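You operate a simulated robot arm through the tools that you are given. There is no shell and no other tool.

You run a simulated robot arm. Do the job below in one go: nothing can be reset, and whatever is moved stays where it is left.

TASK
Open the blinds, switch off both wall lights, set out the boxed bottle.
Fine: it goes from the black box onto the wall shelf; close the box again. Set down upright: bottle.
Where things are to end (x, y in the base frame): bottle within 0.06 m of [0.82, 0].

It is judged by the outcome, as a careful person would: the job done as asked, and still so three seconds after it is handed in. It fails if anything else is knocked over, pushed out of place, dropped, spilled or broken.

THE ROBOT
A 6-joint arm with a two-finger gripper, fixed in place. Base frame: the origin is at the foot of the arm, x ahead of it, y to its left, z up. Lengths are in m, angles in degrees, forces in N, time in s.
Its first joint turns from -166.0 to 166.0 degrees. Payload 3.43 kg.
The tool frame sits at the grasp point between the pads (the TCP): z along the fingers, y along the line on which they close. The tips reach 0.02 m beyond it. Largest opening 0.19 m; the body of the gripper starts 0.248 m behind the TCP.
Orientation is told as [roll, pitch, yaw] about the base's x, y, z axes, in that order, counted from this pose: with the fingers straight down and closing along the base's y, the tool's x points along the base's -x, its y along +y and its z along -z.

THE INTERFACE
- The arm moves only by the tool play_rows. Its argument "increments" is a list of rows, each a list of 3 entries, a list of its own where there are three numbers: the turn, a rotation vector about the tool's x, y, z in degrees, then the shift along the tool's x, y, z in m, then the opening in per cent of the stroke, from 0 (shut) to 100 (fully open). In form: [[[ax, ay, az], [tx, ty, tz], jaw], ...]. A call has 1 to 20 rows; each row is the pose to reach, as a shift and turn from the pose commanded when the call began, along the tool's axes at that moment. Each row takes 0.2 s and may step no farther than 0.05 m and 8.6 degrees from the row before; otherwise, or with a gripper value out of range, the whole call is refused. Where a pose cannot be reached the arm comes as near as it can. A force on the tool above 90 N (or 10 N above the force at the start of the call, whichever is more), or a blocked arm, ends the call early, and 0.2 s more pass. Each finger travels about 0.153 m/s and halts on what it meets, pressing with about 31 N; the grip force reading is that of the motor and also rises with nothing between the fingers. The clock runs only during rows and for 0.2 s after the last one: add rows that repeat a pose to give the fingers time. It gives the time, the measured TCP pose, the force on the tool (base axes), the opening and the grip force at its end, in the units of the frame above (readings bear some noise), with the torque about the TCP (base axes, N m) and any sound that the robot's microphone picked up.
- Cameras (640 x 400 px; columns grow to the right, rows downward): "scene" is fixed at [0.0519, 0.5021, 1.844]; the picture's right is [-0.53, -0.85, 0.00], its down [-0.44, 0.28, -0.85] and it looks along [0.72, -0.45, -0.52] (base axes); focal length 331 px, centre (320, 200). "wrist" rides on the gripper at [0.07, -0.008, -0.288] in the tool frame; the picture's right is [0.12, 0.99, 0.00], its down [-0.96, 0.12, -0.25] and it looks along [-0.25, 0.03, 0.97] (tool axes); focal length 261 px, centre (320, 200). There is no depth. A picture from a camera that has moved, and an enlarged one, comes with that camera's place and axes in the base frame and with its lens.
- snapshot(camera): a new picture of that camera. The clock stands still meanwhile.
- move_column(by): slides the trunk up (or, below 0, down) by that many m; the arm rides with it, the base frame stays. It gives what a move gives, with no picture.
- zoom(camera, box): a new picture of the part [left, top, right, bottom] of that camera's present view, enlarged. The clock stands still meanwhile.
- close_job(): hands the job in; it is judged then, once.

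Places have to be worked out from the pictures, the camera data and where the tool is seen. Open the gripper and draw the arm clear of the work before you hand the job in, unless the task says otherwise.

The tools are called after "Emit:" as name(argument=value, ...) on one line, values as JSON. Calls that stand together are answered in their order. play_rows: Moves the arm, as the interface text tells. Its arguments: {"type":"object","properties":{"increments":{"type":"array"}},"required":["increments"]} The other tools are called the same way: move_column (by) slides the trunk up or down; snapshot (camera) takes a picture; zoom (camera, box) takes an enlarged picture of a part of a camera's view; close_job () hands the job in.

At the start:

```text
t: 0.0
tool_pos: [0.5901, -0.1062, 1.4242]
tcp_rot: [-0.1, 0.1, 0.0]
ft_force: [-0.2, 0.4, -0.4]
ft_torque: [-0.02, 0.01, -0.02]
gripper_width: 0.1901
finger_force: 0.0
trunk travel left (down, up): [-0.375, 0.065]
```

scene: 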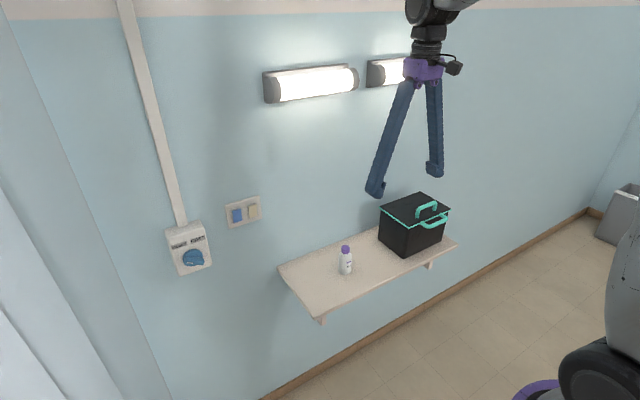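
wrist: 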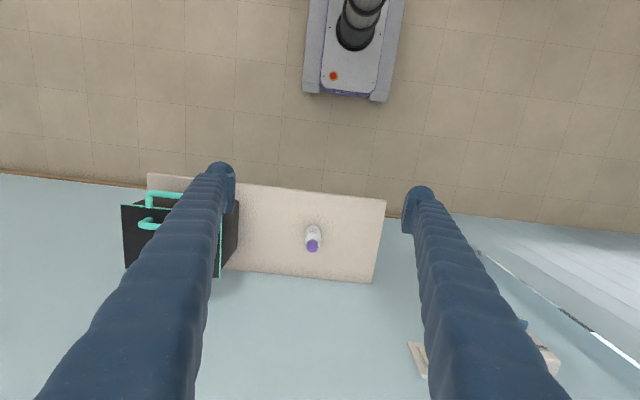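

I'll take close looks at the panel, switches, shelf and box first.

Emit:
zoom(camera="scene", box=[150, 180, 290, 290])

Emit:
zoom(camera="scene", box=[270, 180, 470, 320])

Emit:
zoom(camera="scene", box=[0, 0, 320, 200])

Emit:
zoom(camera="wrist", box=[100, 140, 420, 340])

Emit:
zoom(camera="wrist", box=[380, 200, 640, 400])

```text
3.64 times, centred on (220, 235) of scene
camera zoom: at [0.0519, 0.5021, 1.844], right [-0.53, -0.85, 0.0], down [-0.44, 0.28, -0.85], along [0.72, -0.45, -0.52], focal length 1204 px, centre (684, 73)
```

zoom: 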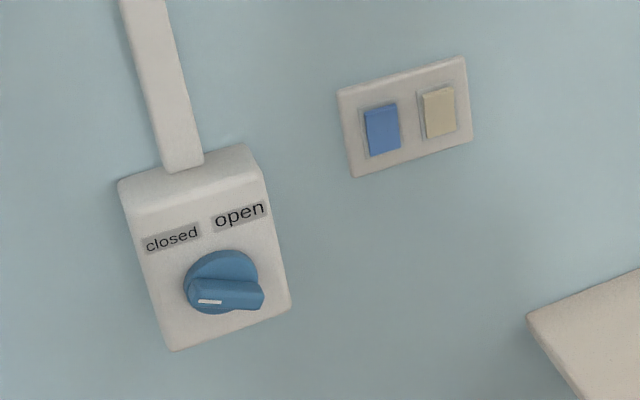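

```text
2.86 times, centred on (370, 250) of scene
camera zoom: at [0.0519, 0.5021, 1.844], right [-0.53, -0.85, 0.0], down [-0.44, 0.28, -0.85], along [0.72, -0.45, -0.52], focal length 946 px, centre (177, 57)
```

zoom: 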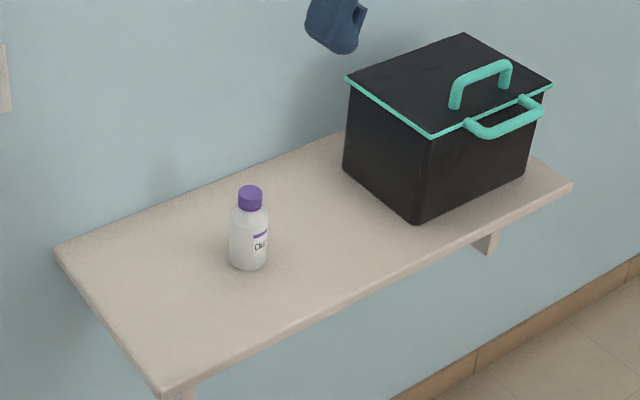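

```text
2.00 times, centred on (160, 100) of scene
camera zoom: at [0.0519, 0.5021, 1.844], right [-0.53, -0.85, 0.0], down [-0.44, 0.28, -0.85], along [0.72, -0.45, -0.52], focal length 662 px, centre (640, 400)
```

zoom: 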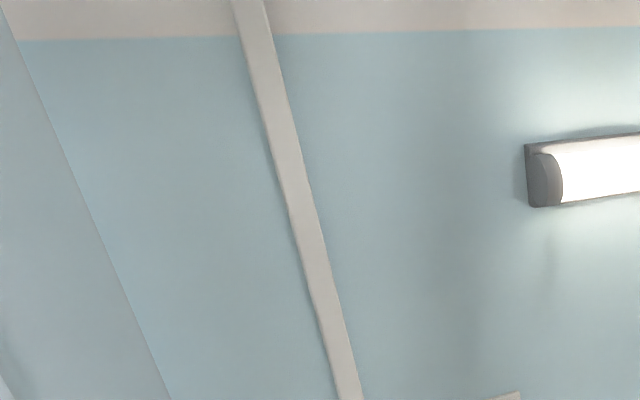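

```text
2.00 times, centred on (260, 240) of wrist
camera zoom: at [0.5221, -0.115, 1.7115], right [-0.12, 0.99, 0.0], down [0.96, 0.12, 0.25], along [0.25, 0.03, -0.97], focal length 521 px, centre (440, 120)
```

zoom: 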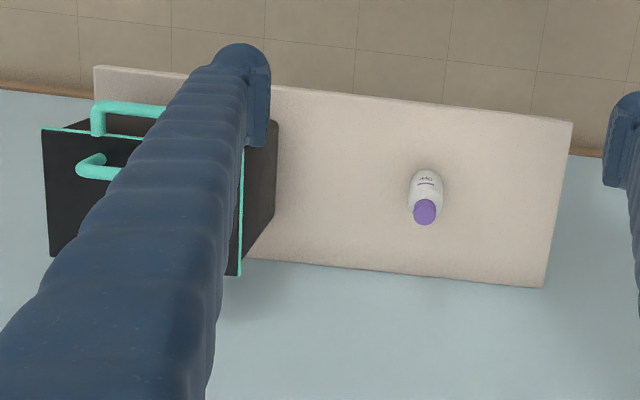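

```text
2.00 times, centred on (510, 300) of wrist
camera zoom: at [0.5221, -0.115, 1.7115], right [-0.12, 0.99, 0.0], down [0.96, 0.12, 0.25], along [0.25, 0.03, -0.97], focal length 521 px, centre (-60, 0)
```

zoom: 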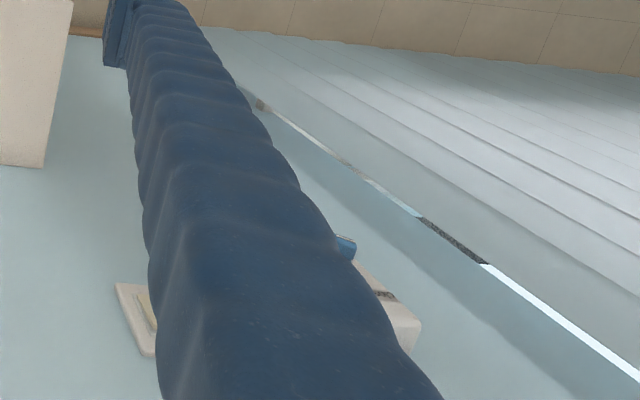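

The wall sits near x≈0.99, the shelf top near z≈0.91 and the box around (0.85,-0.48). The knob is near (0.96,0.42,1.11) and the rockers near y 0.25 and 0.19, z 1.21. I'll swing the tool to point at the wall, well clear of it, for a closer look.

Emit:
play_rows(increments=[[[0, -7.5, 0], [0, 0.03, 0], 100], [[0, -15, 0], [0, 0.06, 0], 100], [[0, -22.5, 0], [0, 0.09, 0.0], 100], [[0, -30, 0], [0, 0.12, 0.01], 100], [[0, -37.5, 0], [0, 0.15, 0.02], 100], [[0, -45, 0], [0, 0.18, 0.03], 100], [[0, -52.5, 0], [0, 0.21, 0.05], 100], [[0, -60, 0], [0, 0.24, 0.07], 100], [[0, -67.5, 0], [0, 0.27, 0.09], 100], [[0, -75, 0], [0, 0.3, 0.11], 100], [[0, -82.5, 0], [0, 0.33, 0.13], 100], [[0, -90, 0], [0, 0.36, 0.15], 100], [[0, -90, 0], [0, 0.38, 0.17], 100]])

Emit:
snapshot(camera="wrist")

Emit:
snapshot(camera="scene")

```text
t: 2.8
tool_pos: [0.6299, 0.338, 1.3986]
tcp_rot: [-44.4, -82.9, 42.5]
ft_force: [0.0, 1.8, -0.2]
ft_torque: [-0.03, -0.12, -0.37]
gripper_width: 0.1901
finger_force: 0.0
out of reach, approached as far as the arm can: row 6, 7, 8, 9, 10, 11, 12, 13
trunk travel left (down, up): [-0.375, 0.065]
```

```text
taken
camera wrist: at [0.3378, 0.3341, 1.3556], right [0.02, 0.98, -0.21], down [-0.15, 0.21, 0.97], along [0.99, 0.02, 0.15], focal length 261 px, centre (320, 200)
```

wrist: 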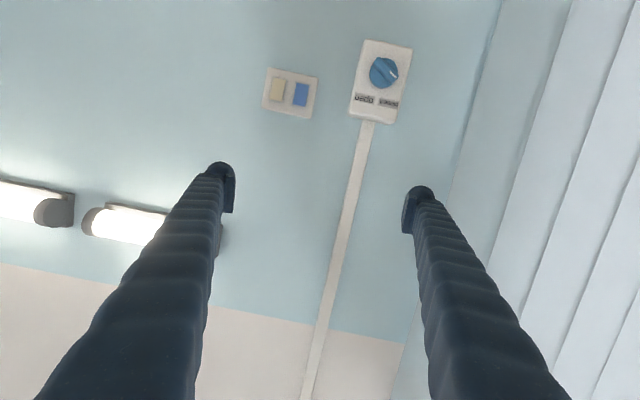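

```text
taken
```

scene: 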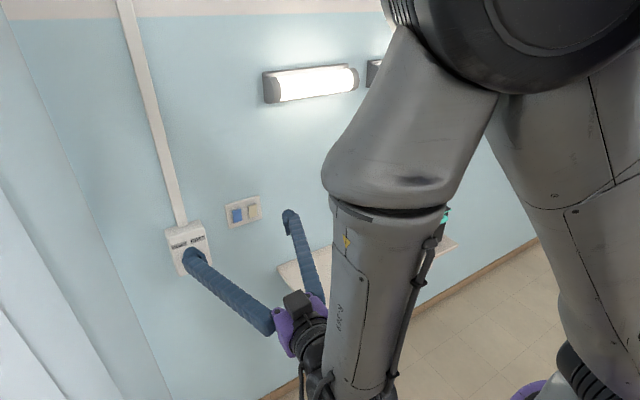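

The arm stopped short because the wrist was too close to the base. I'll move forward along the tool axis so the pose becomes reachable.

Emit:
play_rows(increments=[[[0, 0, 0], [0, 0, 0.04], 100], [[0, 0, 0], [0, 0, 0.08], 100], [[0, 0, 0], [0, 0, 0.12], 100], [[0, 0, 0], [0, 0, 0.15], 100], [[0, 0, 0], [0, 0, 0.15], 100]])

Emit:
snapshot(camera="wrist")

```text
t: 4.0
tool_pos: [0.7779, 0.3342, 1.39]
tcp_rot: [-43.6, -83.1, 42.1]
ft_force: [-0.6, -0.5, -0.2]
ft_torque: [0.0, 0.0, 0.01]
gripper_width: 0.19
finger_force: 0.1
trunk travel left (down, up): [-0.375, 0.065]
```

```text
taken
camera wrist: at [0.4848, 0.3277, 1.3464], right [0.01, 0.98, -0.2], down [-0.16, 0.2, 0.97], along [0.99, 0.02, 0.16], focal length 261 px, centre (320, 200)
```

wrist: 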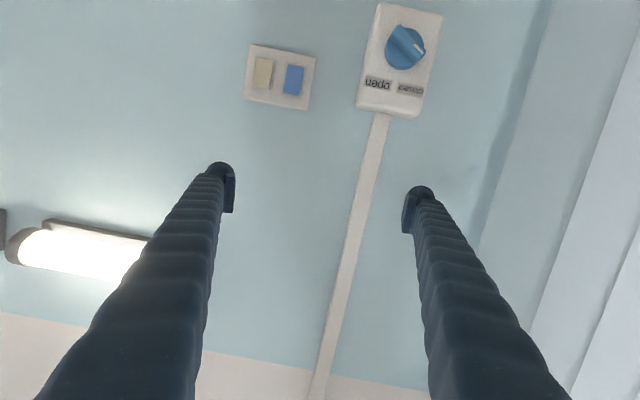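

The pose is reachable now. I'll level the tool exactly with the wall normal and drop about 0.2 m to view the panel and switches head-on.

Emit:
play_rows(increments=[[[-0.5, -1.7, 1.5], [0.04, 0, 0], 100], [[-1, -3.4, 3], [0.08, 0, 0], 100], [[-1.5, -5.2, 4.5], [0.12, 0, 0], 100], [[-1.5, -5.2, 4.5], [0.16, 0, 0], 100], [[-1.5, -5.2, 4.5], [0.2, 0, 0], 100], [[-1.5, -5.2, 4.5], [0.2, 0, 0], 100]])

Emit:
snapshot(camera="wrist")

Emit:
zoom(camera="wrist", box=[220, 100, 480, 260])

Emit:
snapshot(camera="scene")

```text
t: 5.4
tool_pos: [0.8238, 0.3889, 1.2538]
tcp_rot: [-67.8, -84.5, 65.2]
ft_force: [-0.7, -0.2, -0.8]
ft_torque: [-0.03, 0.01, -0.07]
gripper_width: 0.1901
finger_force: 0.1
out of reach, approached as far as the arm can: row 1, 2, 3, 4, 5, 6
trunk travel left (down, up): [-0.375, 0.065]
```

```text
taken
camera wrist: at [0.5343, 0.3885, 1.1945], right [0.04, 0.98, -0.21], down [-0.2, 0.21, 0.96], along [0.98, 0.01, 0.21], focal length 261 px, centre (320, 200)
```

wrist: 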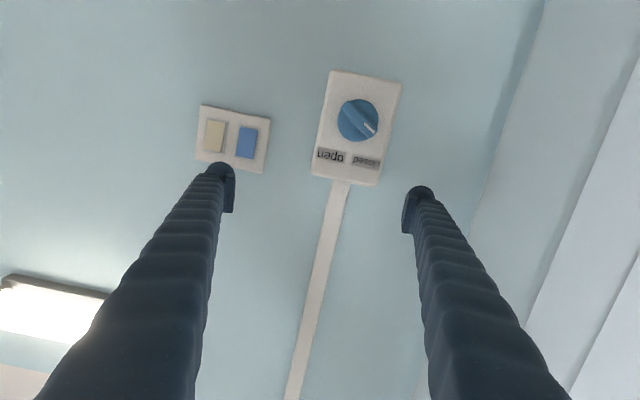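

```text
2.46 times, centred on (350, 180) of wrist
camera zoom: at [0.5343, 0.3885, 1.1945], right [0.04, 0.98, -0.21], down [-0.2, 0.21, 0.96], along [0.98, 0.01, 0.21], focal length 642 px, centre (246, 249)
```

zoom: 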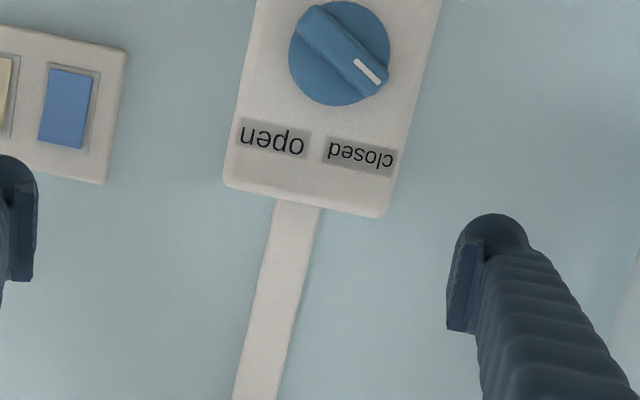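

```text
taken
```

scene: 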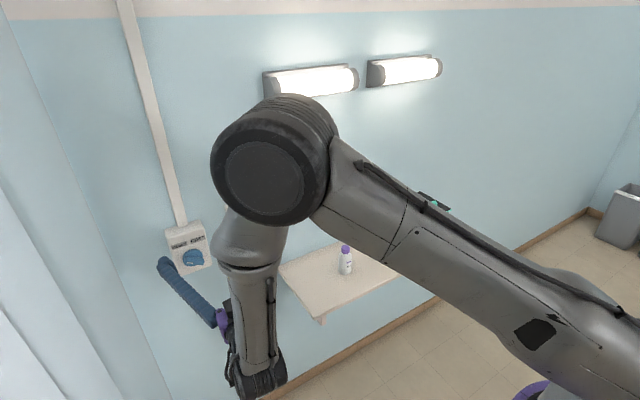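

At this height the arm can't hold the tool level, so the trunk needs to come down. The way below the tool is clear, since the shelf ends near y=0.12, so I'll lower it 0.2 m.

Emit:
move_column(by=-0.2)

Emit:
snapshot(camera="wrist")

```text
t: 7.6
tool_pos: [0.8255, 0.3893, 1.0548]
tcp_rot: [-67.0, -84.5, 64.6]
ft_force: [0.6, -0.3, -0.8]
ft_torque: [0.02, 0.02, 0.03]
gripper_width: 0.1901
finger_force: 0.2
trunk travel left (down, up): [-0.175, 0.265]
```

```text
taken
camera wrist: at [0.5354, 0.3877, 0.9943], right [0.04, 0.98, -0.21], down [-0.2, 0.21, 0.96], along [0.98, 0.01, 0.21], focal length 261 px, centre (320, 200)
```

wrist: 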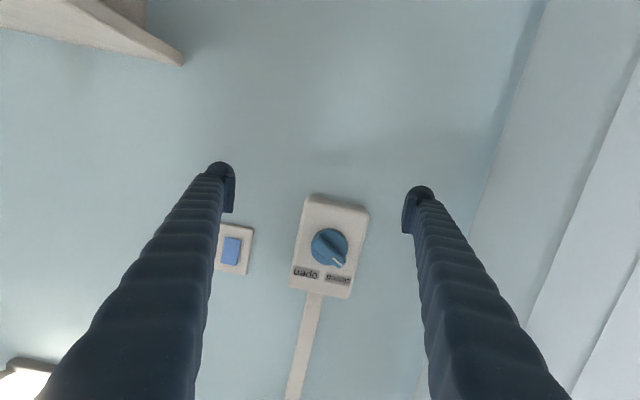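

Now I'll level the tool again and line it up roughly with the knob.

Emit:
play_rows(increments=[[[-1.2, -1.2, 2.5], [-0.02, 0.01, -0.01], 100], [[-2.5, -2.4, 5], [-0.04, 0.02, -0.02], 100], [[-2.5, -2.4, 5], [-0.05, 0.025, -0.02], 100], [[-2.5, -2.4, 5], [-0.05, 0.025, -0.02], 100]])

Emit:
snapshot(camera="wrist")

Emit:
zoom(camera="wrist", box=[200, 180, 400, 305])

```text
t: 8.6
tool_pos: [0.8183, 0.4296, 1.1073]
tcp_rot: [-70.6, -88.9, 69.8]
ft_force: [-0.9, -0.1, 0.4]
ft_torque: [0.0, 0.0, -0.03]
gripper_width: 0.1902
finger_force: 0.1
out of reach, approached as far as the arm can: row 1, 2, 3, 4
trunk travel left (down, up): [-0.175, 0.265]
```

```text
taken
camera wrist: at [0.5317, 0.4244, 1.0379], right [0.01, 0.99, -0.14], down [-0.24, 0.14, 0.96], along [0.97, 0.02, 0.24], focal length 261 px, centre (320, 200)
```

wrist: 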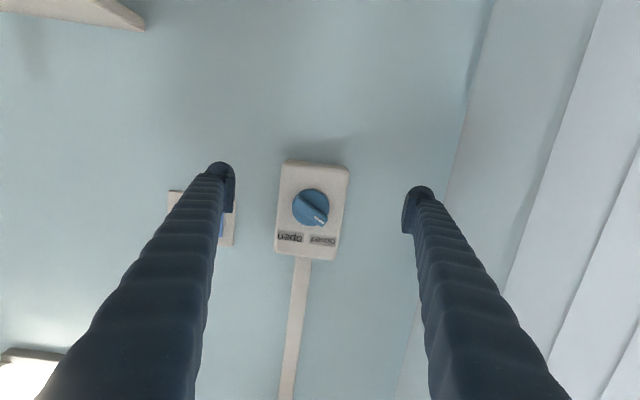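

```text
3.20 times, centred on (300, 242) of wrist
camera zoom: at [0.5317, 0.4244, 1.0379], right [0.01, 0.99, -0.14], down [-0.24, 0.14, 0.96], along [0.97, 0.02, 0.24], focal length 834 px, centre (384, 64)
```

zoom: 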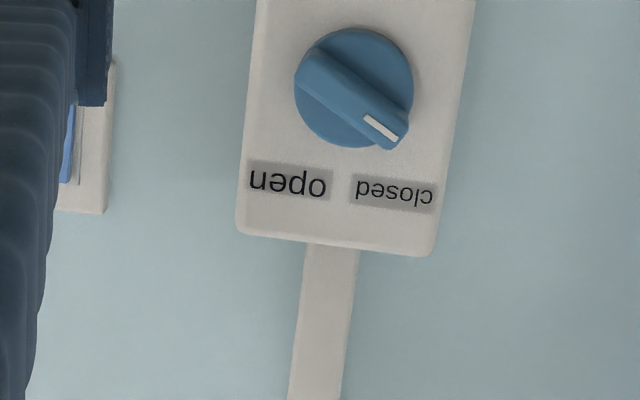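

The tool is now nearly square to the wall. The knob triangulates to about (0.93, 0.422, 1.150), with its pointer about 55° left of up. I'll rotate the tool -55° so the fingers straddle the blade, centre on it and partly close, staying short of it.

Emit:
play_rows(increments=[[[0, 0, -8], [-0.01, -0.002, 0], 80], [[0, 0, -16], [-0.02, -0.004, 0], 60], [[0, 0, -24], [-0.03, -0.006, 0], 45], [[0, 0, -32], [-0.043, -0.008, 0], 45], [[0, 0, -40], [-0.043, -0.008, 0], 45], [[0, 0, -48], [-0.043, -0.008, 0], 45], [[0, 0, -55], [-0.043, -0.008, 0.01], 45], [[0, 0, -55], [-0.043, -0.008, 0.02], 45], [[0, 0, -55], [-0.043, -0.008, 0.02], 45]])

Emit:
snapshot(camera="wrist")

Emit:
zoom(camera="scene", box=[130, 190, 290, 290])

```text
t: 10.6
tool_pos: [0.8376, 0.4221, 1.1494]
tcp_rot: [-90.2, -35.0, 90.0]
ft_force: [0.0, -0.4, -0.5]
ft_torque: [0.0, -0.02, -0.01]
gripper_width: 0.0855
finger_force: 0.1
trunk travel left (down, up): [-0.175, 0.265]
```

```text
taken
camera wrist: at [0.5515, 0.3601, 1.1145], right [0.0, 0.47, -0.88], down [-0.25, 0.85, 0.46], along [0.97, 0.22, 0.12], focal length 261 px, centre (320, 200)
```

wrist: 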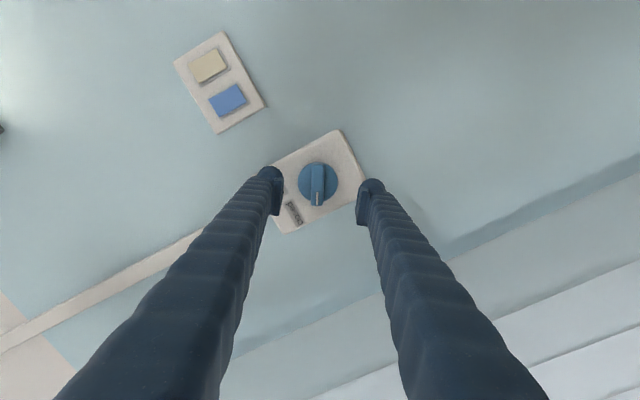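

```text
4.00 times, centred on (210, 240) of scene
camera zoom: at [0.0519, 0.5021, 1.844], right [-0.53, -0.85, 0.0], down [-0.44, 0.28, -0.85], along [0.72, -0.45, -0.52], focal length 1324 px, centre (760, 40)
```

zoom: 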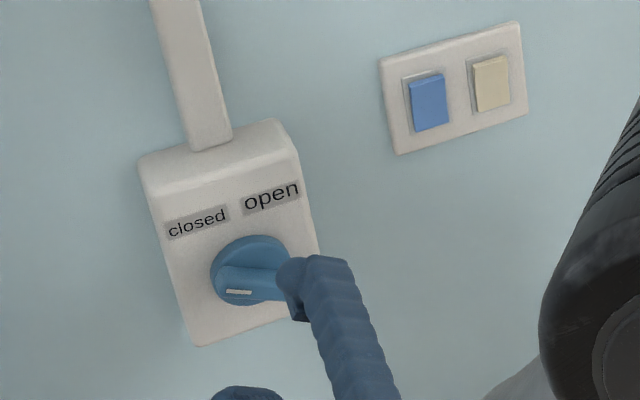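

The blade sits centred between the fingers and parallel to them. I'll advance 0.06 m and check depth.

Emit:
play_rows(increments=[[[0, 0, 0], [0, -0.002, 0.03], 45], [[0, 0, 0], [0, -0.002, 0.06], 45], [[0, 0, 0], [0, -0.002, 0.06], 45]])

Emit:
zoom(camera="wrist", box=[240, 120, 400, 220])

Emit:
zoom(camera="scene", box=[150, 220, 246, 280])

```text
t: 11.4
tool_pos: [0.8983, 0.4198, 1.1487]
tcp_rot: [-90.2, -35.0, 89.9]
ft_force: [-0.2, -0.2, 0.5]
ft_torque: [0.02, 0.01, 0.02]
gripper_width: 0.0855
finger_force: 0.1
trunk travel left (down, up): [-0.175, 0.265]
```

```text
4.00 times, centred on (320, 170) of wrist
camera zoom: at [0.6117, 0.3573, 1.1145], right [0.0, 0.47, -0.88], down [-0.25, 0.85, 0.46], along [0.97, 0.22, 0.12], focal length 1043 px, centre (320, 320)
```

zoom: 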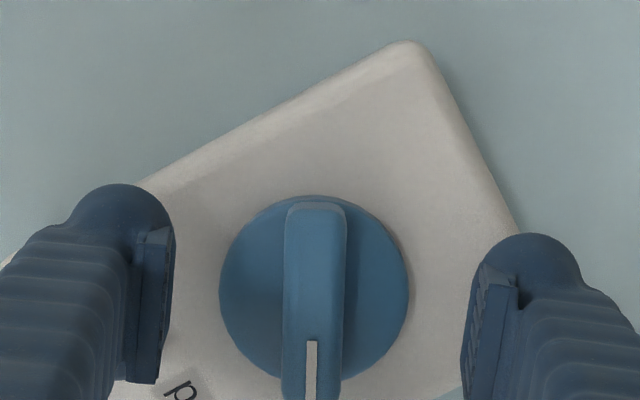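

```text
6.67 times, centred on (198, 250) of scene
camera zoom: at [0.0519, 0.5021, 1.844], right [-0.53, -0.85, 0.0], down [-0.44, 0.28, -0.85], along [0.72, -0.45, -0.52], focal length 2206 px, centre (1133, -133)
```

zoom: 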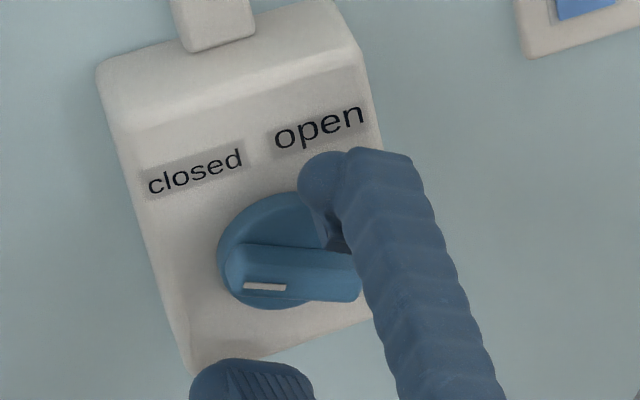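

The fingers straddle the knob, and the tips are now near the blade front. I'll go another 0.012 m in and close to see what they grip: blade about 0.018, disc about 0.06.

Emit:
play_rows(increments=[[[0, 0, 0], [0, 0, 0.006], 45], [[0, 0, 0], [0, 0, 0.012], 45], [[0, 0, 0], [0, 0, 0.012], 30], [[0, 0, 0], [0, 0, 0.012], 20], [[0, 0, 0], [0, 0, 0.012], 15]])

Emit:
zoom(camera="wrist", box=[240, 120, 400, 220])

Emit:
zoom(camera="scene", box=[150, 220, 246, 280])

```text
t: 12.6
tool_pos: [0.9061, 0.4205, 1.1517]
tcp_rot: [-90.3, -35.0, 90.2]
ft_force: [-37.4, -1.8, 2.3]
ft_torque: [-0.06, 0.22, 0.08]
gripper_width: 0.0265
finger_force: 0.0
trunk travel left (down, up): [-0.175, 0.265]
```

```text
4.00 times, centred on (320, 170) of wrist
camera zoom: at [0.6193, 0.3587, 1.1172], right [0.0, 0.47, -0.88], down [-0.25, 0.85, 0.46], along [0.97, 0.22, 0.12], focal length 1043 px, centre (320, 320)
```

zoom: 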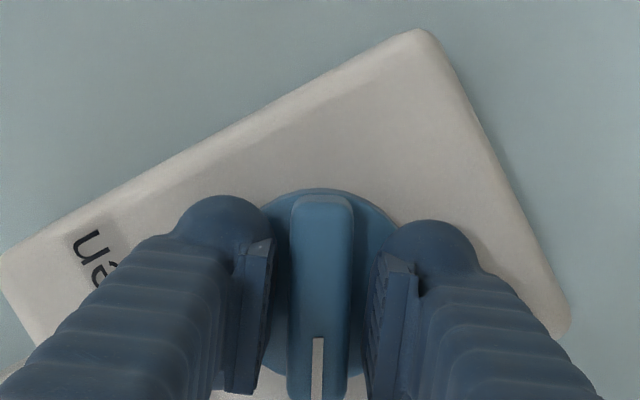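

```text
6.67 times, centred on (198, 250) of scene
camera zoom: at [0.0519, 0.5021, 1.844], right [-0.53, -0.85, 0.0], down [-0.44, 0.28, -0.85], along [0.72, -0.45, -0.52], focal length 2206 px, centre (1133, -133)
```

zoom: 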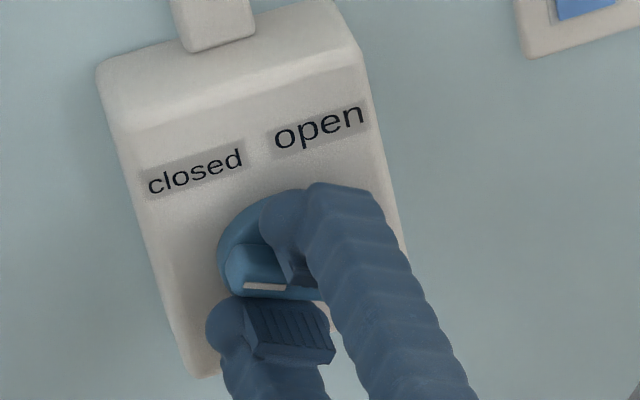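

The tips touched the disc face at TCP x≈0.906, with -37 N on the tool. I'll back off 8 mm and then close on the blade.

Emit:
play_rows(increments=[[[0, 0, 0], [0, -0.0, -0.008], 15], [[0, 0, 0], [0, 0, -0.008], 12], [[0, 0, 0], [0, 0, -0.008], 8], [[0, 0, 0], [0, 0, -0.008], 6], [[0, 0, 0], [0, 0, -0.008], 5]])

Emit:
zoom(camera="wrist", box=[240, 120, 400, 220])

```text
t: 13.8
tool_pos: [0.9026, 0.42, 1.151]
tcp_rot: [-90.3, -35.1, 90.0]
ft_force: [9.0, -5.3, 9.2]
ft_torque: [-0.03, 0.07, -0.25]
gripper_width: 0.0166
finger_force: 45.2
trunk travel left (down, up): [-0.175, 0.265]
```

```text
4.00 times, centred on (320, 170) of wrist
camera zoom: at [0.6162, 0.3581, 1.1165], right [0.0, 0.47, -0.88], down [-0.25, 0.85, 0.46], along [0.97, 0.22, 0.12], focal length 1043 px, centre (320, 320)
```

zoom: 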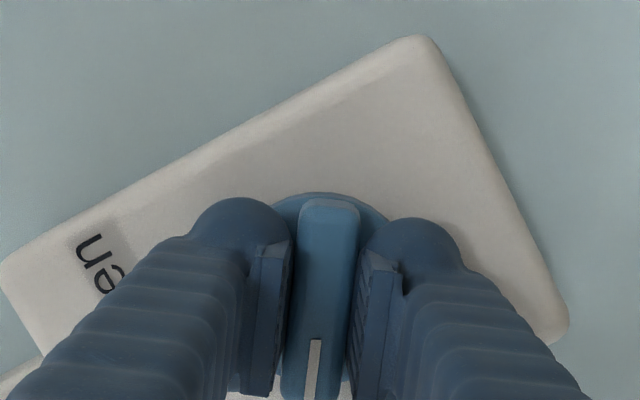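

I have a firm grip on the blade (0.0166 m wide). I'll turn it clockwise toward "open" in steps.

Emit:
play_rows(increments=[[[0, 0, 5], [0, 0, 0], 5], [[0, 0, 11], [0, 0, 0], 5], [[0, 0, 17], [0, 0, 0], 5], [[0, 0, 23], [0, 0, 0], 5], [[0, 0, 29], [0, 0, 0], 5], [[0, 0, 35], [0, 0, 0], 5], [[0, 0, 41], [0, 0, 0], 5], [[0, 0, 47], [0, 0, 0], 5], [[0, 0, 53], [0, 0, 0], 5]])

Emit:
zoom(camera="wrist", box=[240, 120, 400, 220])

Emit:
snapshot(camera="scene")

```text
t: 15.8
tool_pos: [0.9025, 0.4195, 1.1519]
tcp_rot: [-95.8, -88.1, 95.6]
ft_force: [13.2, -1.8, 14.8]
ft_torque: [-0.05, -0.23, 0.02]
gripper_width: 0.0169
finger_force: 44.9
trunk travel left (down, up): [-0.175, 0.265]
```

```text
4.00 times, centred on (320, 170) of wrist
camera zoom: at [0.6163, 0.41, 1.08], right [0.0, 0.99, -0.15], down [-0.25, 0.15, 0.96], along [0.97, 0.04, 0.25], focal length 1043 px, centre (320, 320)
```

zoom: 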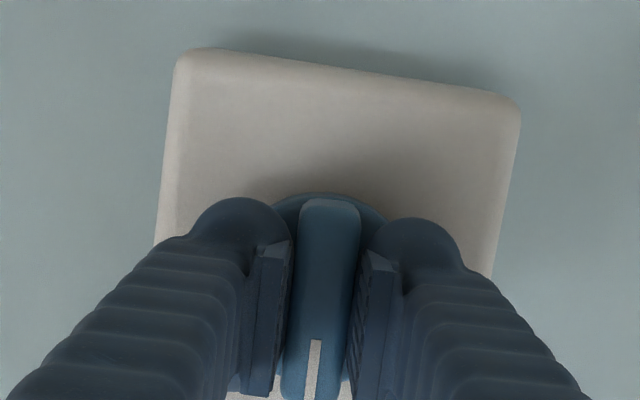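

```text
taken
```

scene: 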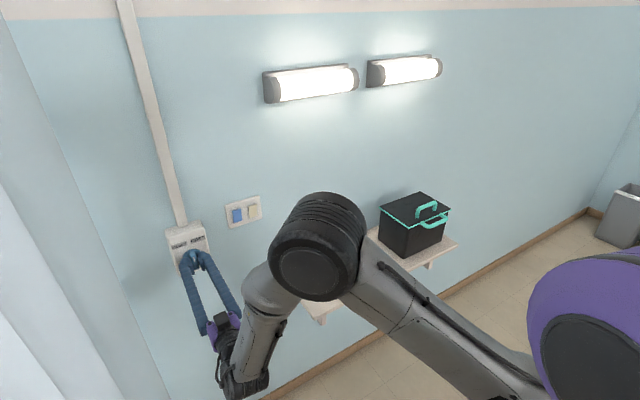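

The knob follows the grip freely (torque about x ≈ -0.05), so I'll continue clockwise.

Emit:
play_rows(increments=[[[0, 0, 6], [0, 0, 0], 5], [[0, 0, 12], [0, 0, 0], 5], [[0, 0, 18], [0, 0, 0], 5], [[0, 0, 24], [0, 0, 0], 5], [[0, 0, 30], [0, 0, 0], 5], [[0, 0, 36], [0, 0, 0], 5], [[0, 0, 42], [0, 0, 0], 5], [[0, 0, 48], [0, 0, 0], 5], [[0, 0, 53], [0, 0, 0], 5]])

Emit:
snapshot(camera="wrist")

Emit:
snapshot(camera="scene")

```text
t: 16.4
tool_pos: [0.9059, 0.42, 1.1521]
tcp_rot: [76.6, -82.7, -78.9]
ft_force: [-33.2, -14.8, 4.3]
ft_torque: [-0.08, -1.59, 0.33]
gripper_width: 0.0172
finger_force: 44.3
out of reach, approached as far as the arm can: row 2, 3
trunk travel left (down, up): [-0.175, 0.265]
stopped in row 3: the force on the tool passed its limit at 108 N (the readings are from after the stop); the commanded pose is now the measured one
```

```text
taken
camera wrist: at [0.6166, 0.4317, 1.0893], right [0.04, 1.0, 0.0], down [-0.22, 0.0, 0.98], along [0.97, -0.04, 0.22], focal length 261 px, centre (320, 200)
```

wrist: 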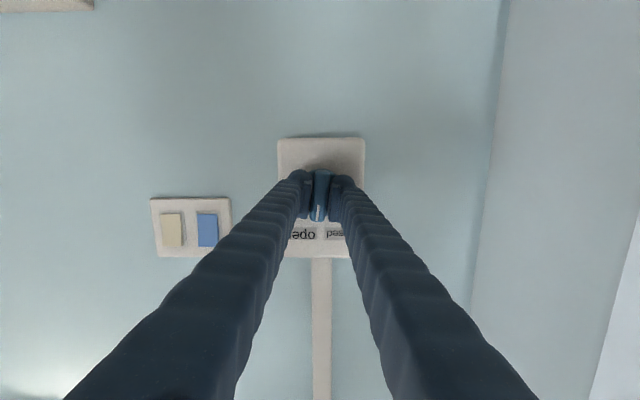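

```text
taken
```

scene: 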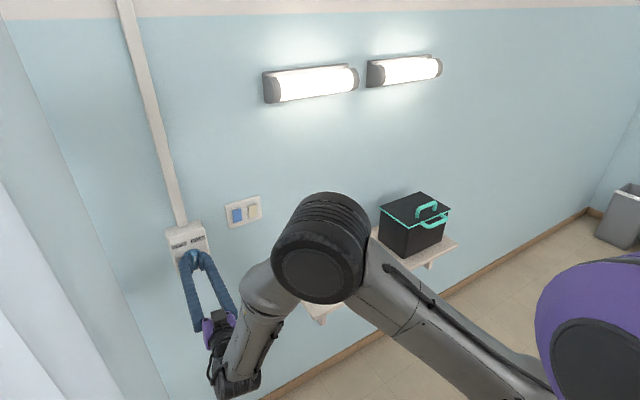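

The arm's wrist hit its own roll limit with the knob halfway, and the pointer is about 5-10° past vertical. I'll release, back off, and re-grip with the gripper turned half a revolution the other way.

Emit:
play_rows(increments=[[[0, 0, 0], [0, 0, -0.003], 15], [[0, 0, 0], [0, 0, -0.003], 30], [[0, 0, 0], [0, 0, -0.003], 45], [[0, 0, 0], [0, 0, -0.03], 45], [[0, 0, 0], [0, 0, -0.07], 45], [[0, 0, 0], [0, 0, -0.1], 45], [[0, 0, 0], [0, 0, -0.1], 45]])

Emit:
snapshot(camera="wrist")

Emit:
zoom(camera="wrist", box=[240, 150, 400, 250])

```text
t: 18.0
tool_pos: [0.8161, 0.4399, 1.1649]
tcp_rot: [68.9, -83.4, -71.6]
ft_force: [-0.3, -0.2, 0.5]
ft_torque: [0.01, 0.02, -0.05]
gripper_width: 0.0855
finger_force: 0.1
out of reach, approached as far as the arm can: row 5, 6, 7
trunk travel left (down, up): [-0.175, 0.265]
```

```text
taken
camera wrist: at [0.5269, 0.4527, 1.1059], right [0.05, 1.0, -0.01], down [-0.21, 0.02, 0.98], along [0.98, -0.04, 0.21], focal length 261 px, centre (320, 200)
```

wrist: 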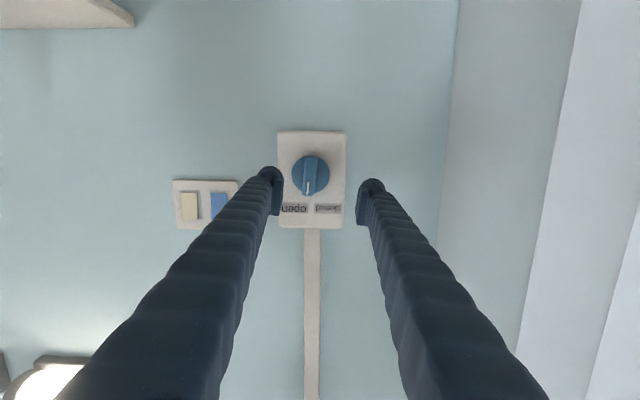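

```text
4.00 times, centred on (320, 200) of wrist
camera zoom: at [0.5269, 0.4527, 1.1059], right [0.05, 1.0, -0.01], down [-0.21, 0.02, 0.98], along [0.98, -0.04, 0.21], focal length 1043 px, centre (320, 200)
```

zoom: 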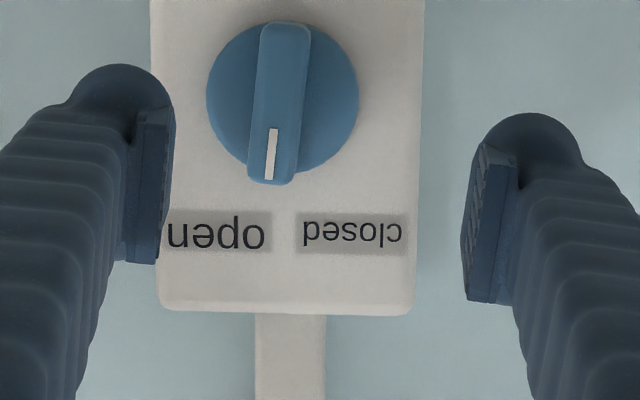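

The pointer is about 5° past vertical toward "open". I'll rotate the gripper about -180° in two halves, recentring at y=0.42, z=1.15.

Emit:
play_rows(increments=[[[0, 0, -8], [0.005, -0.005, 0], 45], [[0, 0, -16], [0.01, -0.01, 0], 45], [[0, 0, -24], [0.015, -0.02, 0], 45], [[0, 0, -32], [0.015, -0.02, 0], 45], [[0, 0, -40], [0.015, -0.02, 0], 45], [[0, 0, -48], [0.015, -0.02, 0], 45], [[0, 0, -56], [0.015, -0.02, 0], 45], [[0, 0, -64], [0.015, -0.02, 0], 45], [[0, 0, -72], [0.015, -0.02, 0], 45], [[0, 0, -80], [0.015, -0.02, 0], 45], [[0, 0, -88], [0.015, -0.02, 0], 45], [[0, 0, -96], [0.015, -0.02, 0], 45], [[0, 0, -96], [0.015, -0.02, 0], 45]])

Emit:
snapshot(camera="wrist")

```text
t: 20.8
tool_pos: [0.8168, 0.4235, 1.1478]
tcp_rot: [-88.2, -1.0, 88.0]
ft_force: [0.9, 0.6, -0.3]
ft_torque: [0.01, 0.0, 0.0]
gripper_width: 0.0858
finger_force: 0.1
trunk travel left (down, up): [-0.175, 0.265]
```

```text
taken
camera wrist: at [0.5274, 0.3627, 1.1636], right [-0.04, -0.1, -0.99], down [-0.22, 0.97, -0.09], along [0.98, 0.21, -0.06], focal length 261 px, centre (320, 200)
```

wrist: 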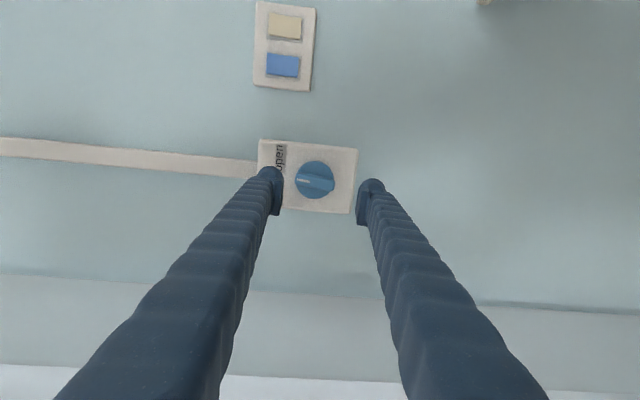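

Rotation works in this direction. Next comes a small tilt correction, then the rest of the turn.

Emit:
play_rows(increments=[[[2, -2.2, 0], [0, 0, 0], 45], [[2, -2.2, 0], [0, 0, 0], 45]])

Emit:
play_rows(increments=[[[0, 0, -8], [0, 0, 0], 45], [[0, 0, -16], [0, 0, 0], 45], [[0, 0, -24], [0, 0, 0], 45], [[0, 0, -32], [0, 0, 0], 45], [[0, 0, -40], [0, 0, 0], 45], [[0, 0, -48], [0, 0, 0], 45], [[0, 0, -56], [0, 0, 0], 45], [[0, 0, -64], [0, 0, 0], 45], [[0, 0, -72], [0, 0, 0], 45], [[0, 0, -80], [0, 0, 0], 45], [[0, 0, -86], [0, 0, 0], 45], [[0, 0, -86], [0, 0, 0], 45]])

Emit:
snapshot(camera="wrist")

```text
t: 21.4
tool_pos: [0.8151, 0.4232, 1.1474]
tcp_rot: [-90.1, -1.1, 90.2]
ft_force: [0.2, 0.1, 0.3]
ft_torque: [0.0, -0.02, 0.03]
gripper_width: 0.0856
finger_force: 0.1
trunk travel left (down, up): [-0.175, 0.265]
```

```text
t: 24.0
tool_pos: [0.8158, 0.4237, 1.1477]
tcp_rot: [-92.2, 85.0, 88.0]
ft_force: [0.0, -0.5, 0.3]
ft_torque: [0.04, 0.02, -0.01]
gripper_width: 0.0853
finger_force: 0.1
trunk travel left (down, up): [-0.175, 0.265]
```

```text
taken
camera wrist: at [0.5291, 0.4242, 1.2172], right [0.0, -1.0, 0.03], down [-0.24, -0.03, -0.97], along [0.97, 0.0, -0.24], focal length 261 px, centre (320, 200)
```

wrist: 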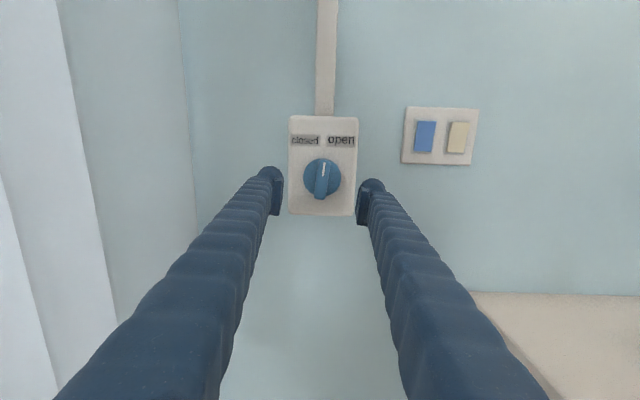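

The view is upright now and the wrist has room to turn. I'll advance to x≈0.901 with a slight recentring and grip the blade.

Emit:
play_rows(increments=[[[0, 0, 0], [0.003, 0.0025, 0.03], 45], [[0, 0, 0], [0.003, 0.0025, 0.06], 45], [[0, 0, 0], [0.003, 0.0025, 0.075], 45], [[0, 0, 0], [0.003, 0.0025, 0.085], 45], [[0, 0, 0], [0.003, 0.0025, 0.085], 30], [[0, 0, 0], [0.003, 0.0025, 0.085], 15], [[0, 0, 0], [0.003, 0.0025, 0.085], 8], [[0, 0, 0], [0.003, 0.0025, 0.085], 5], [[0, 0, 0], [0.003, 0.0025, 0.085], 5]])

Emit:
zoom(camera="wrist", box=[240, 120, 400, 220])

```text
t: 26.0
tool_pos: [0.8998, 0.4198, 1.1511]
tcp_rot: [-92.2, 84.9, 88.0]
ft_force: [4.1, 1.6, 0.6]
ft_torque: [0.04, 0.03, 0.0]
gripper_width: 0.017
finger_force: 45.0
trunk travel left (down, up): [-0.175, 0.265]
```

```text
4.00 times, centred on (320, 170) of wrist
camera zoom: at [0.614, 0.4214, 1.2206], right [0.0, -1.0, 0.03], down [-0.24, -0.03, -0.97], along [0.97, 0.0, -0.24], focal length 1043 px, centre (320, 320)
```

zoom: 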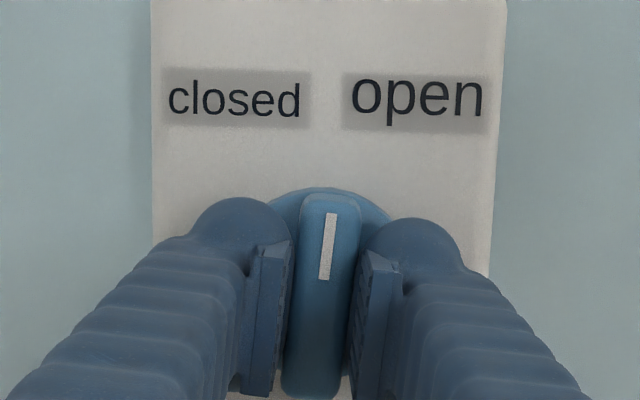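

The blade is gripped again. I'll continue clockwise by about 45° and watch the blinds and readings.

Emit:
play_rows(increments=[[[0, 0, 5], [0, 0, 0], 5], [[0, 0, 10], [0, 0, 0], 5], [[0, 0, 15], [0, 0, 0], 5], [[0, 0, 20], [0, 0, 0], 5], [[0, 0, 25], [0, 0, 0], 5], [[0, 0, 30], [0, 0, 0], 5], [[0, 0, 35], [0, 0, 0], 5], [[0, 0, 40], [0, 0, 0], 5], [[0, 0, 44], [0, 0, 0], 5]])

Emit:
snapshot(camera="wrist")

Emit:
snapshot(camera="scene")

```text
t: 28.0
tool_pos: [0.901, 0.4196, 1.1508]
tcp_rot: [-90.3, 40.8, 90.1]
ft_force: [-7.8, -0.6, 2.3]
ft_torque: [-0.04, -0.15, -0.18]
gripper_width: 0.017
finger_force: 44.9
trunk travel left (down, up): [-0.175, 0.265]
```

```text
taken
camera wrist: at [0.6142, 0.3721, 1.2022], right [0.01, -0.74, -0.67], down [-0.25, 0.65, -0.72], along [0.97, 0.17, -0.18], focal length 261 px, centre (320, 200)
```

wrist: 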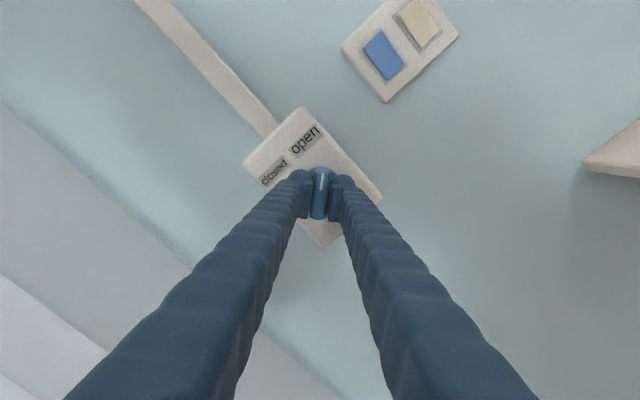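

```text
taken
```

scene: 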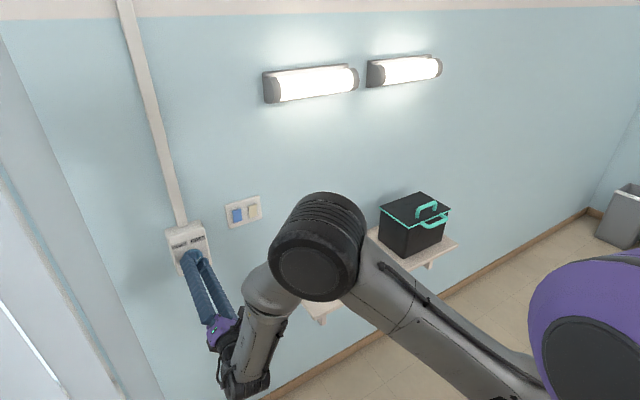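

The blinds are opening, as the left edge of the scene shows. The knob is at about 49° with little torque, so I'll keep going gently to find the end stop.

Emit:
play_rows(increments=[[[0, 0, 3], [0, 0, 0], 5], [[0, 0, 6], [0, 0, 0], 5], [[0, 0, 9], [0, 0, 0], 5]])

Emit:
zoom(camera="wrist", box=[240, 100, 400, 200])

Emit:
snapshot(camera="scene")

```text
t: 28.8
tool_pos: [0.9016, 0.4218, 1.1512]
tcp_rot: [-90.3, 31.8, 90.0]
ft_force: [-5.0, -1.3, 4.7]
ft_torque: [-0.02, -0.34, -0.51]
gripper_width: 0.0169
finger_force: 45.4
trunk travel left (down, up): [-0.175, 0.265]
```

```text
4.00 times, centred on (320, 150) of wrist
camera zoom: at [0.6142, 0.3647, 1.1941], right [0.01, -0.62, -0.78], down [-0.25, 0.76, -0.61], along [0.97, 0.2, -0.15], focal length 1043 px, centre (320, 400)
```

zoom: 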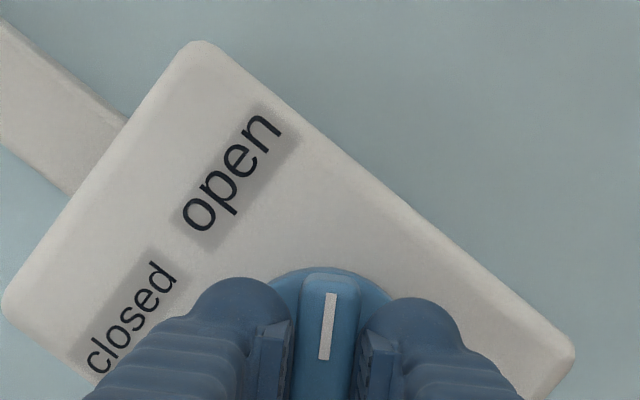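

```text
taken
```

scene: 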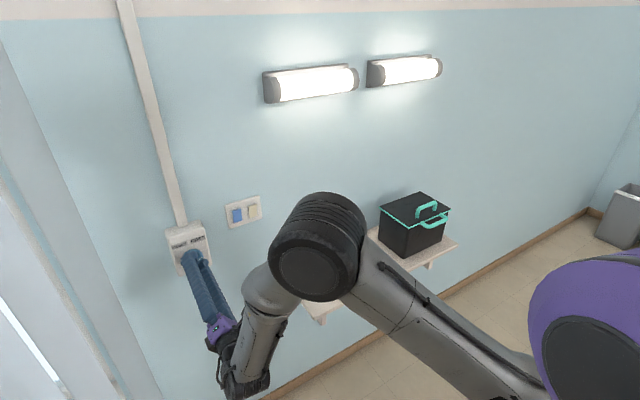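

There's still no stop, so I'll continue a few degrees at a time.

Emit:
play_rows(increments=[[[0, 0, 2], [0, 0, 0], 5], [[0, 0, 4], [0, 0, 0], 5], [[0, 0, 6], [0, 0, 0], 5]])

Emit:
snapshot(camera="wrist")

Emit:
snapshot(camera="scene")

```text
t: 29.6
tool_pos: [0.9019, 0.4205, 1.1495]
tcp_rot: [-90.2, 25.9, 90.0]
ft_force: [3.0, 2.6, 7.0]
ft_torque: [-1.35, -0.03, 0.03]
gripper_width: 0.0184
finger_force: 45.1
trunk travel left (down, up): [-0.175, 0.265]
```

```text
taken
camera wrist: at [0.6143, 0.3604, 1.1879], right [0.01, -0.54, -0.84], down [-0.25, 0.81, -0.52], along [0.97, 0.21, -0.13], focal length 261 px, centre (320, 200)
```

wrist: 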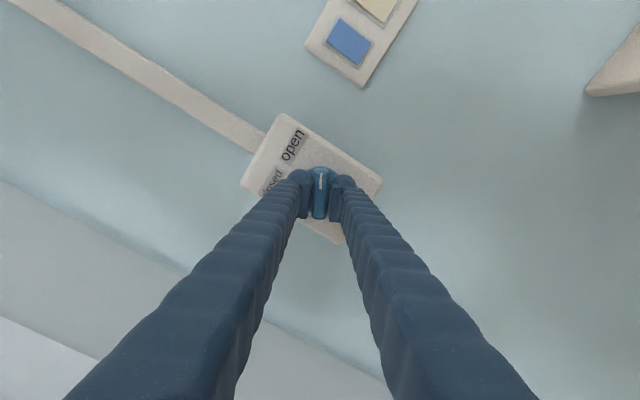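

```text
taken
```

scene: 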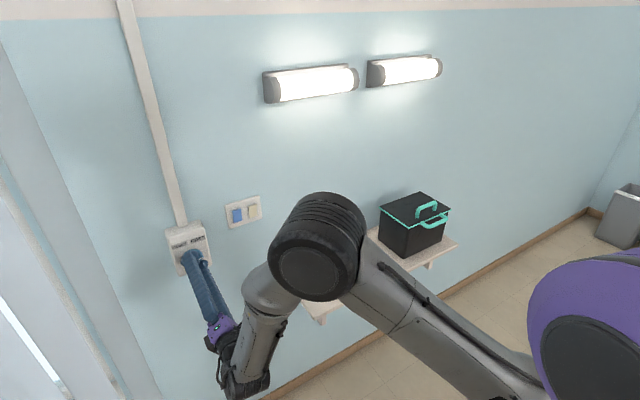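

The torque jumped to -1.35 N m, so the end stop at "open" is reached. I'll release and back off.

Emit:
play_rows(increments=[[[0, 0, -1.5], [0, 0, 0], 10], [[0, 0, -1.5], [0, 0, 0], 25], [[0, 0, -1.5], [0, 0, 0], 40], [[0, 0, -1.5], [0, 0, -0.03], 45], [[0, 0, -1.5], [0, 0, -0.07], 45], [[0, 0, -1.5], [0, 0, -0.1], 45], [[0, 0, -1.5], [0, 0, -0.12], 45], [[0, 0, -1.5], [0, 0, -0.12], 45]])

Emit:
snapshot(camera="wrist")

Emit:
zoom(camera="wrist", box=[240, 0, 440, 125])

Emit:
zoom(camera="scene", box=[0, 160, 290, 340])

```text
t: 31.4
tool_pos: [0.7827, 0.4187, 1.1512]
tcp_rot: [-90.2, 27.5, 90.0]
ft_force: [-1.2, -0.6, -0.9]
ft_torque: [0.01, -0.01, 0.0]
gripper_width: 0.0853
finger_force: 0.0
trunk travel left (down, up): [-0.175, 0.265]
```

```text
taken
camera wrist: at [0.4958, 0.3605, 1.1893], right [0.0, -0.56, -0.83], down [-0.25, 0.8, -0.55], along [0.97, 0.21, -0.14], focal length 261 px, centre (320, 200)
```

wrist: 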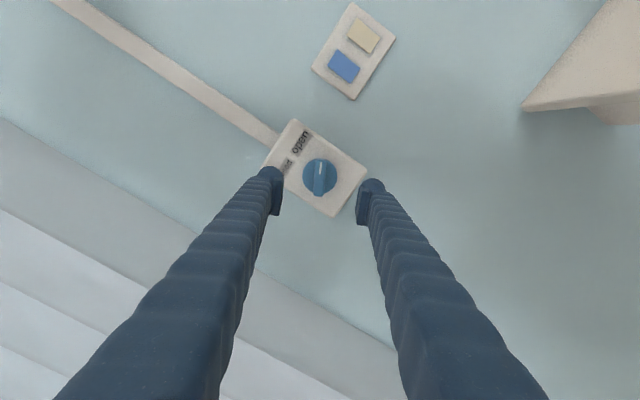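

```text
3.20 times, centred on (340, 62) of wrist
camera zoom: at [0.4958, 0.3605, 1.1893], right [0.0, -0.56, -0.83], down [-0.25, 0.8, -0.55], along [0.97, 0.21, -0.14], focal length 834 px, centre (256, 640)
```

zoom: 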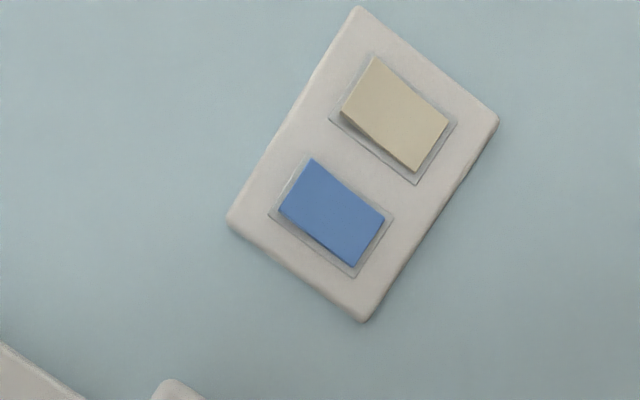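

```text
2.21 times, centred on (145, 250) of scene
camera zoom: at [0.0519, 0.5021, 1.844], right [-0.53, -0.85, 0.0], down [-0.44, 0.28, -0.85], along [0.72, -0.45, -0.52], focal length 730 px, centre (706, 90)
```

zoom: 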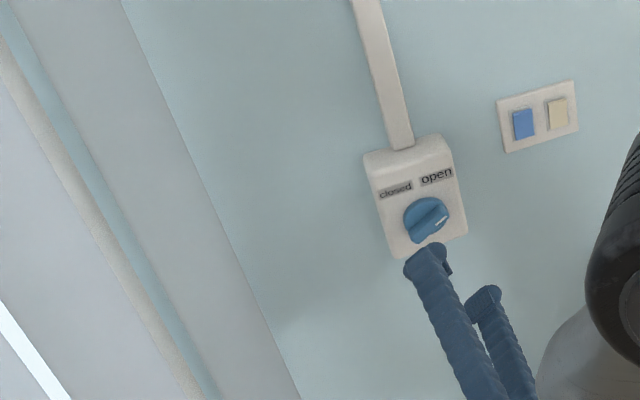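

The knob points to "open" and the slats have opened. Next are the rockers, so I'll turn the tool upright and move in front of the switch plate while closing the fingers.

Emit:
play_rows(increments=[[[0, 0, -8], [0.03, 0.005, 0], 45], [[0, 0, -16], [0.06, 0.01, 0], 40], [[0, 0, -24], [0.09, 0.015, 0], 30], [[0, 0, -32], [0.12, 0.02, 0], 20], [[0, 0, -40], [0.15, 0.03, 0], 10], [[0, 0, -48], [0.18, 0.035, 0], 2], [[0, 0, -56], [0.205, 0.039, 0], 0], [[0, 0, -62.5], [0.205, 0.039, 0], 0], [[0, 0, -62.5], [0.205, 0.039, 0], 0]])

Emit:
snapshot(camera="wrist")

Emit:
zoom(camera="wrist", box=[240, 100, 400, 200])

Emit:
zoom(camera="scene", box=[210, 180, 290, 230])

```text
t: 33.4
tool_pos: [0.7831, 0.2206, 1.2098]
tcp_rot: [-175.4, 89.8, 4.9]
ft_force: [-0.4, -0.1, -0.9]
ft_torque: [0.0, 0.01, -0.06]
gripper_width: 0.0
finger_force: 31.2
trunk travel left (down, up): [-0.175, 0.265]
```

```text
taken
camera wrist: at [0.4955, 0.2278, 1.279], right [0.0, -0.99, 0.12], down [-0.24, -0.12, -0.96], along [0.97, -0.03, -0.24], focal length 261 px, centre (320, 200)
```

wrist: 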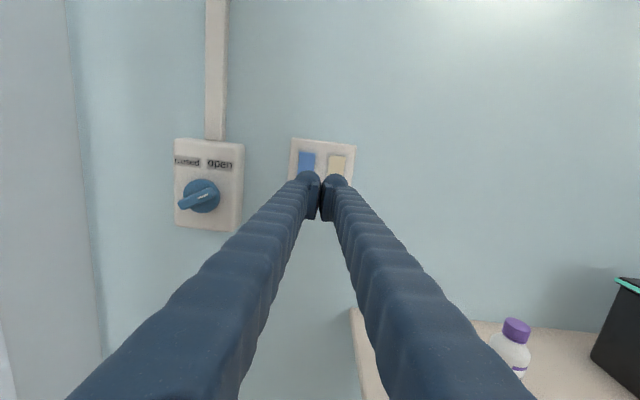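

```text
4.00 times, centred on (320, 150) of wrist
camera zoom: at [0.4955, 0.2278, 1.279], right [0.0, -0.99, 0.12], down [-0.24, -0.12, -0.96], along [0.97, -0.03, -0.24], focal length 1043 px, centre (320, 400)
```

zoom: 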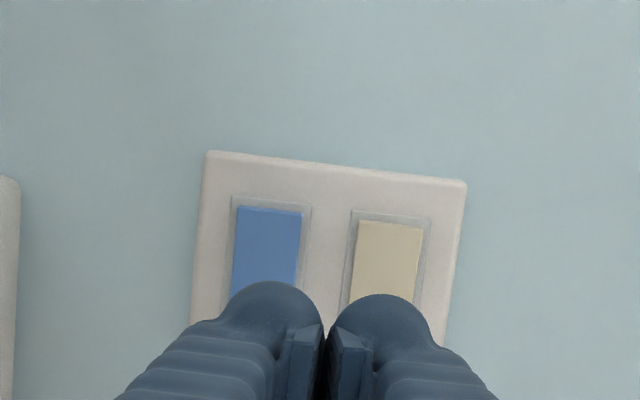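

```text
8.00 times, centred on (250, 205) of scene
camera zoom: at [0.0519, 0.5021, 1.844], right [-0.53, -0.85, 0.0], down [-0.44, 0.28, -0.85], along [0.72, -0.45, -0.52], focal length 2648 px, centre (880, 160)
```

zoom: 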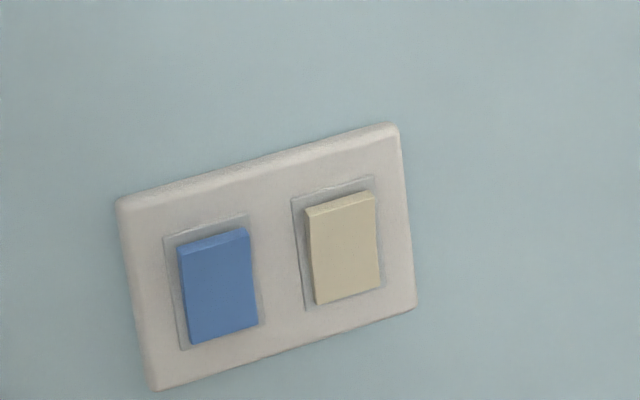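

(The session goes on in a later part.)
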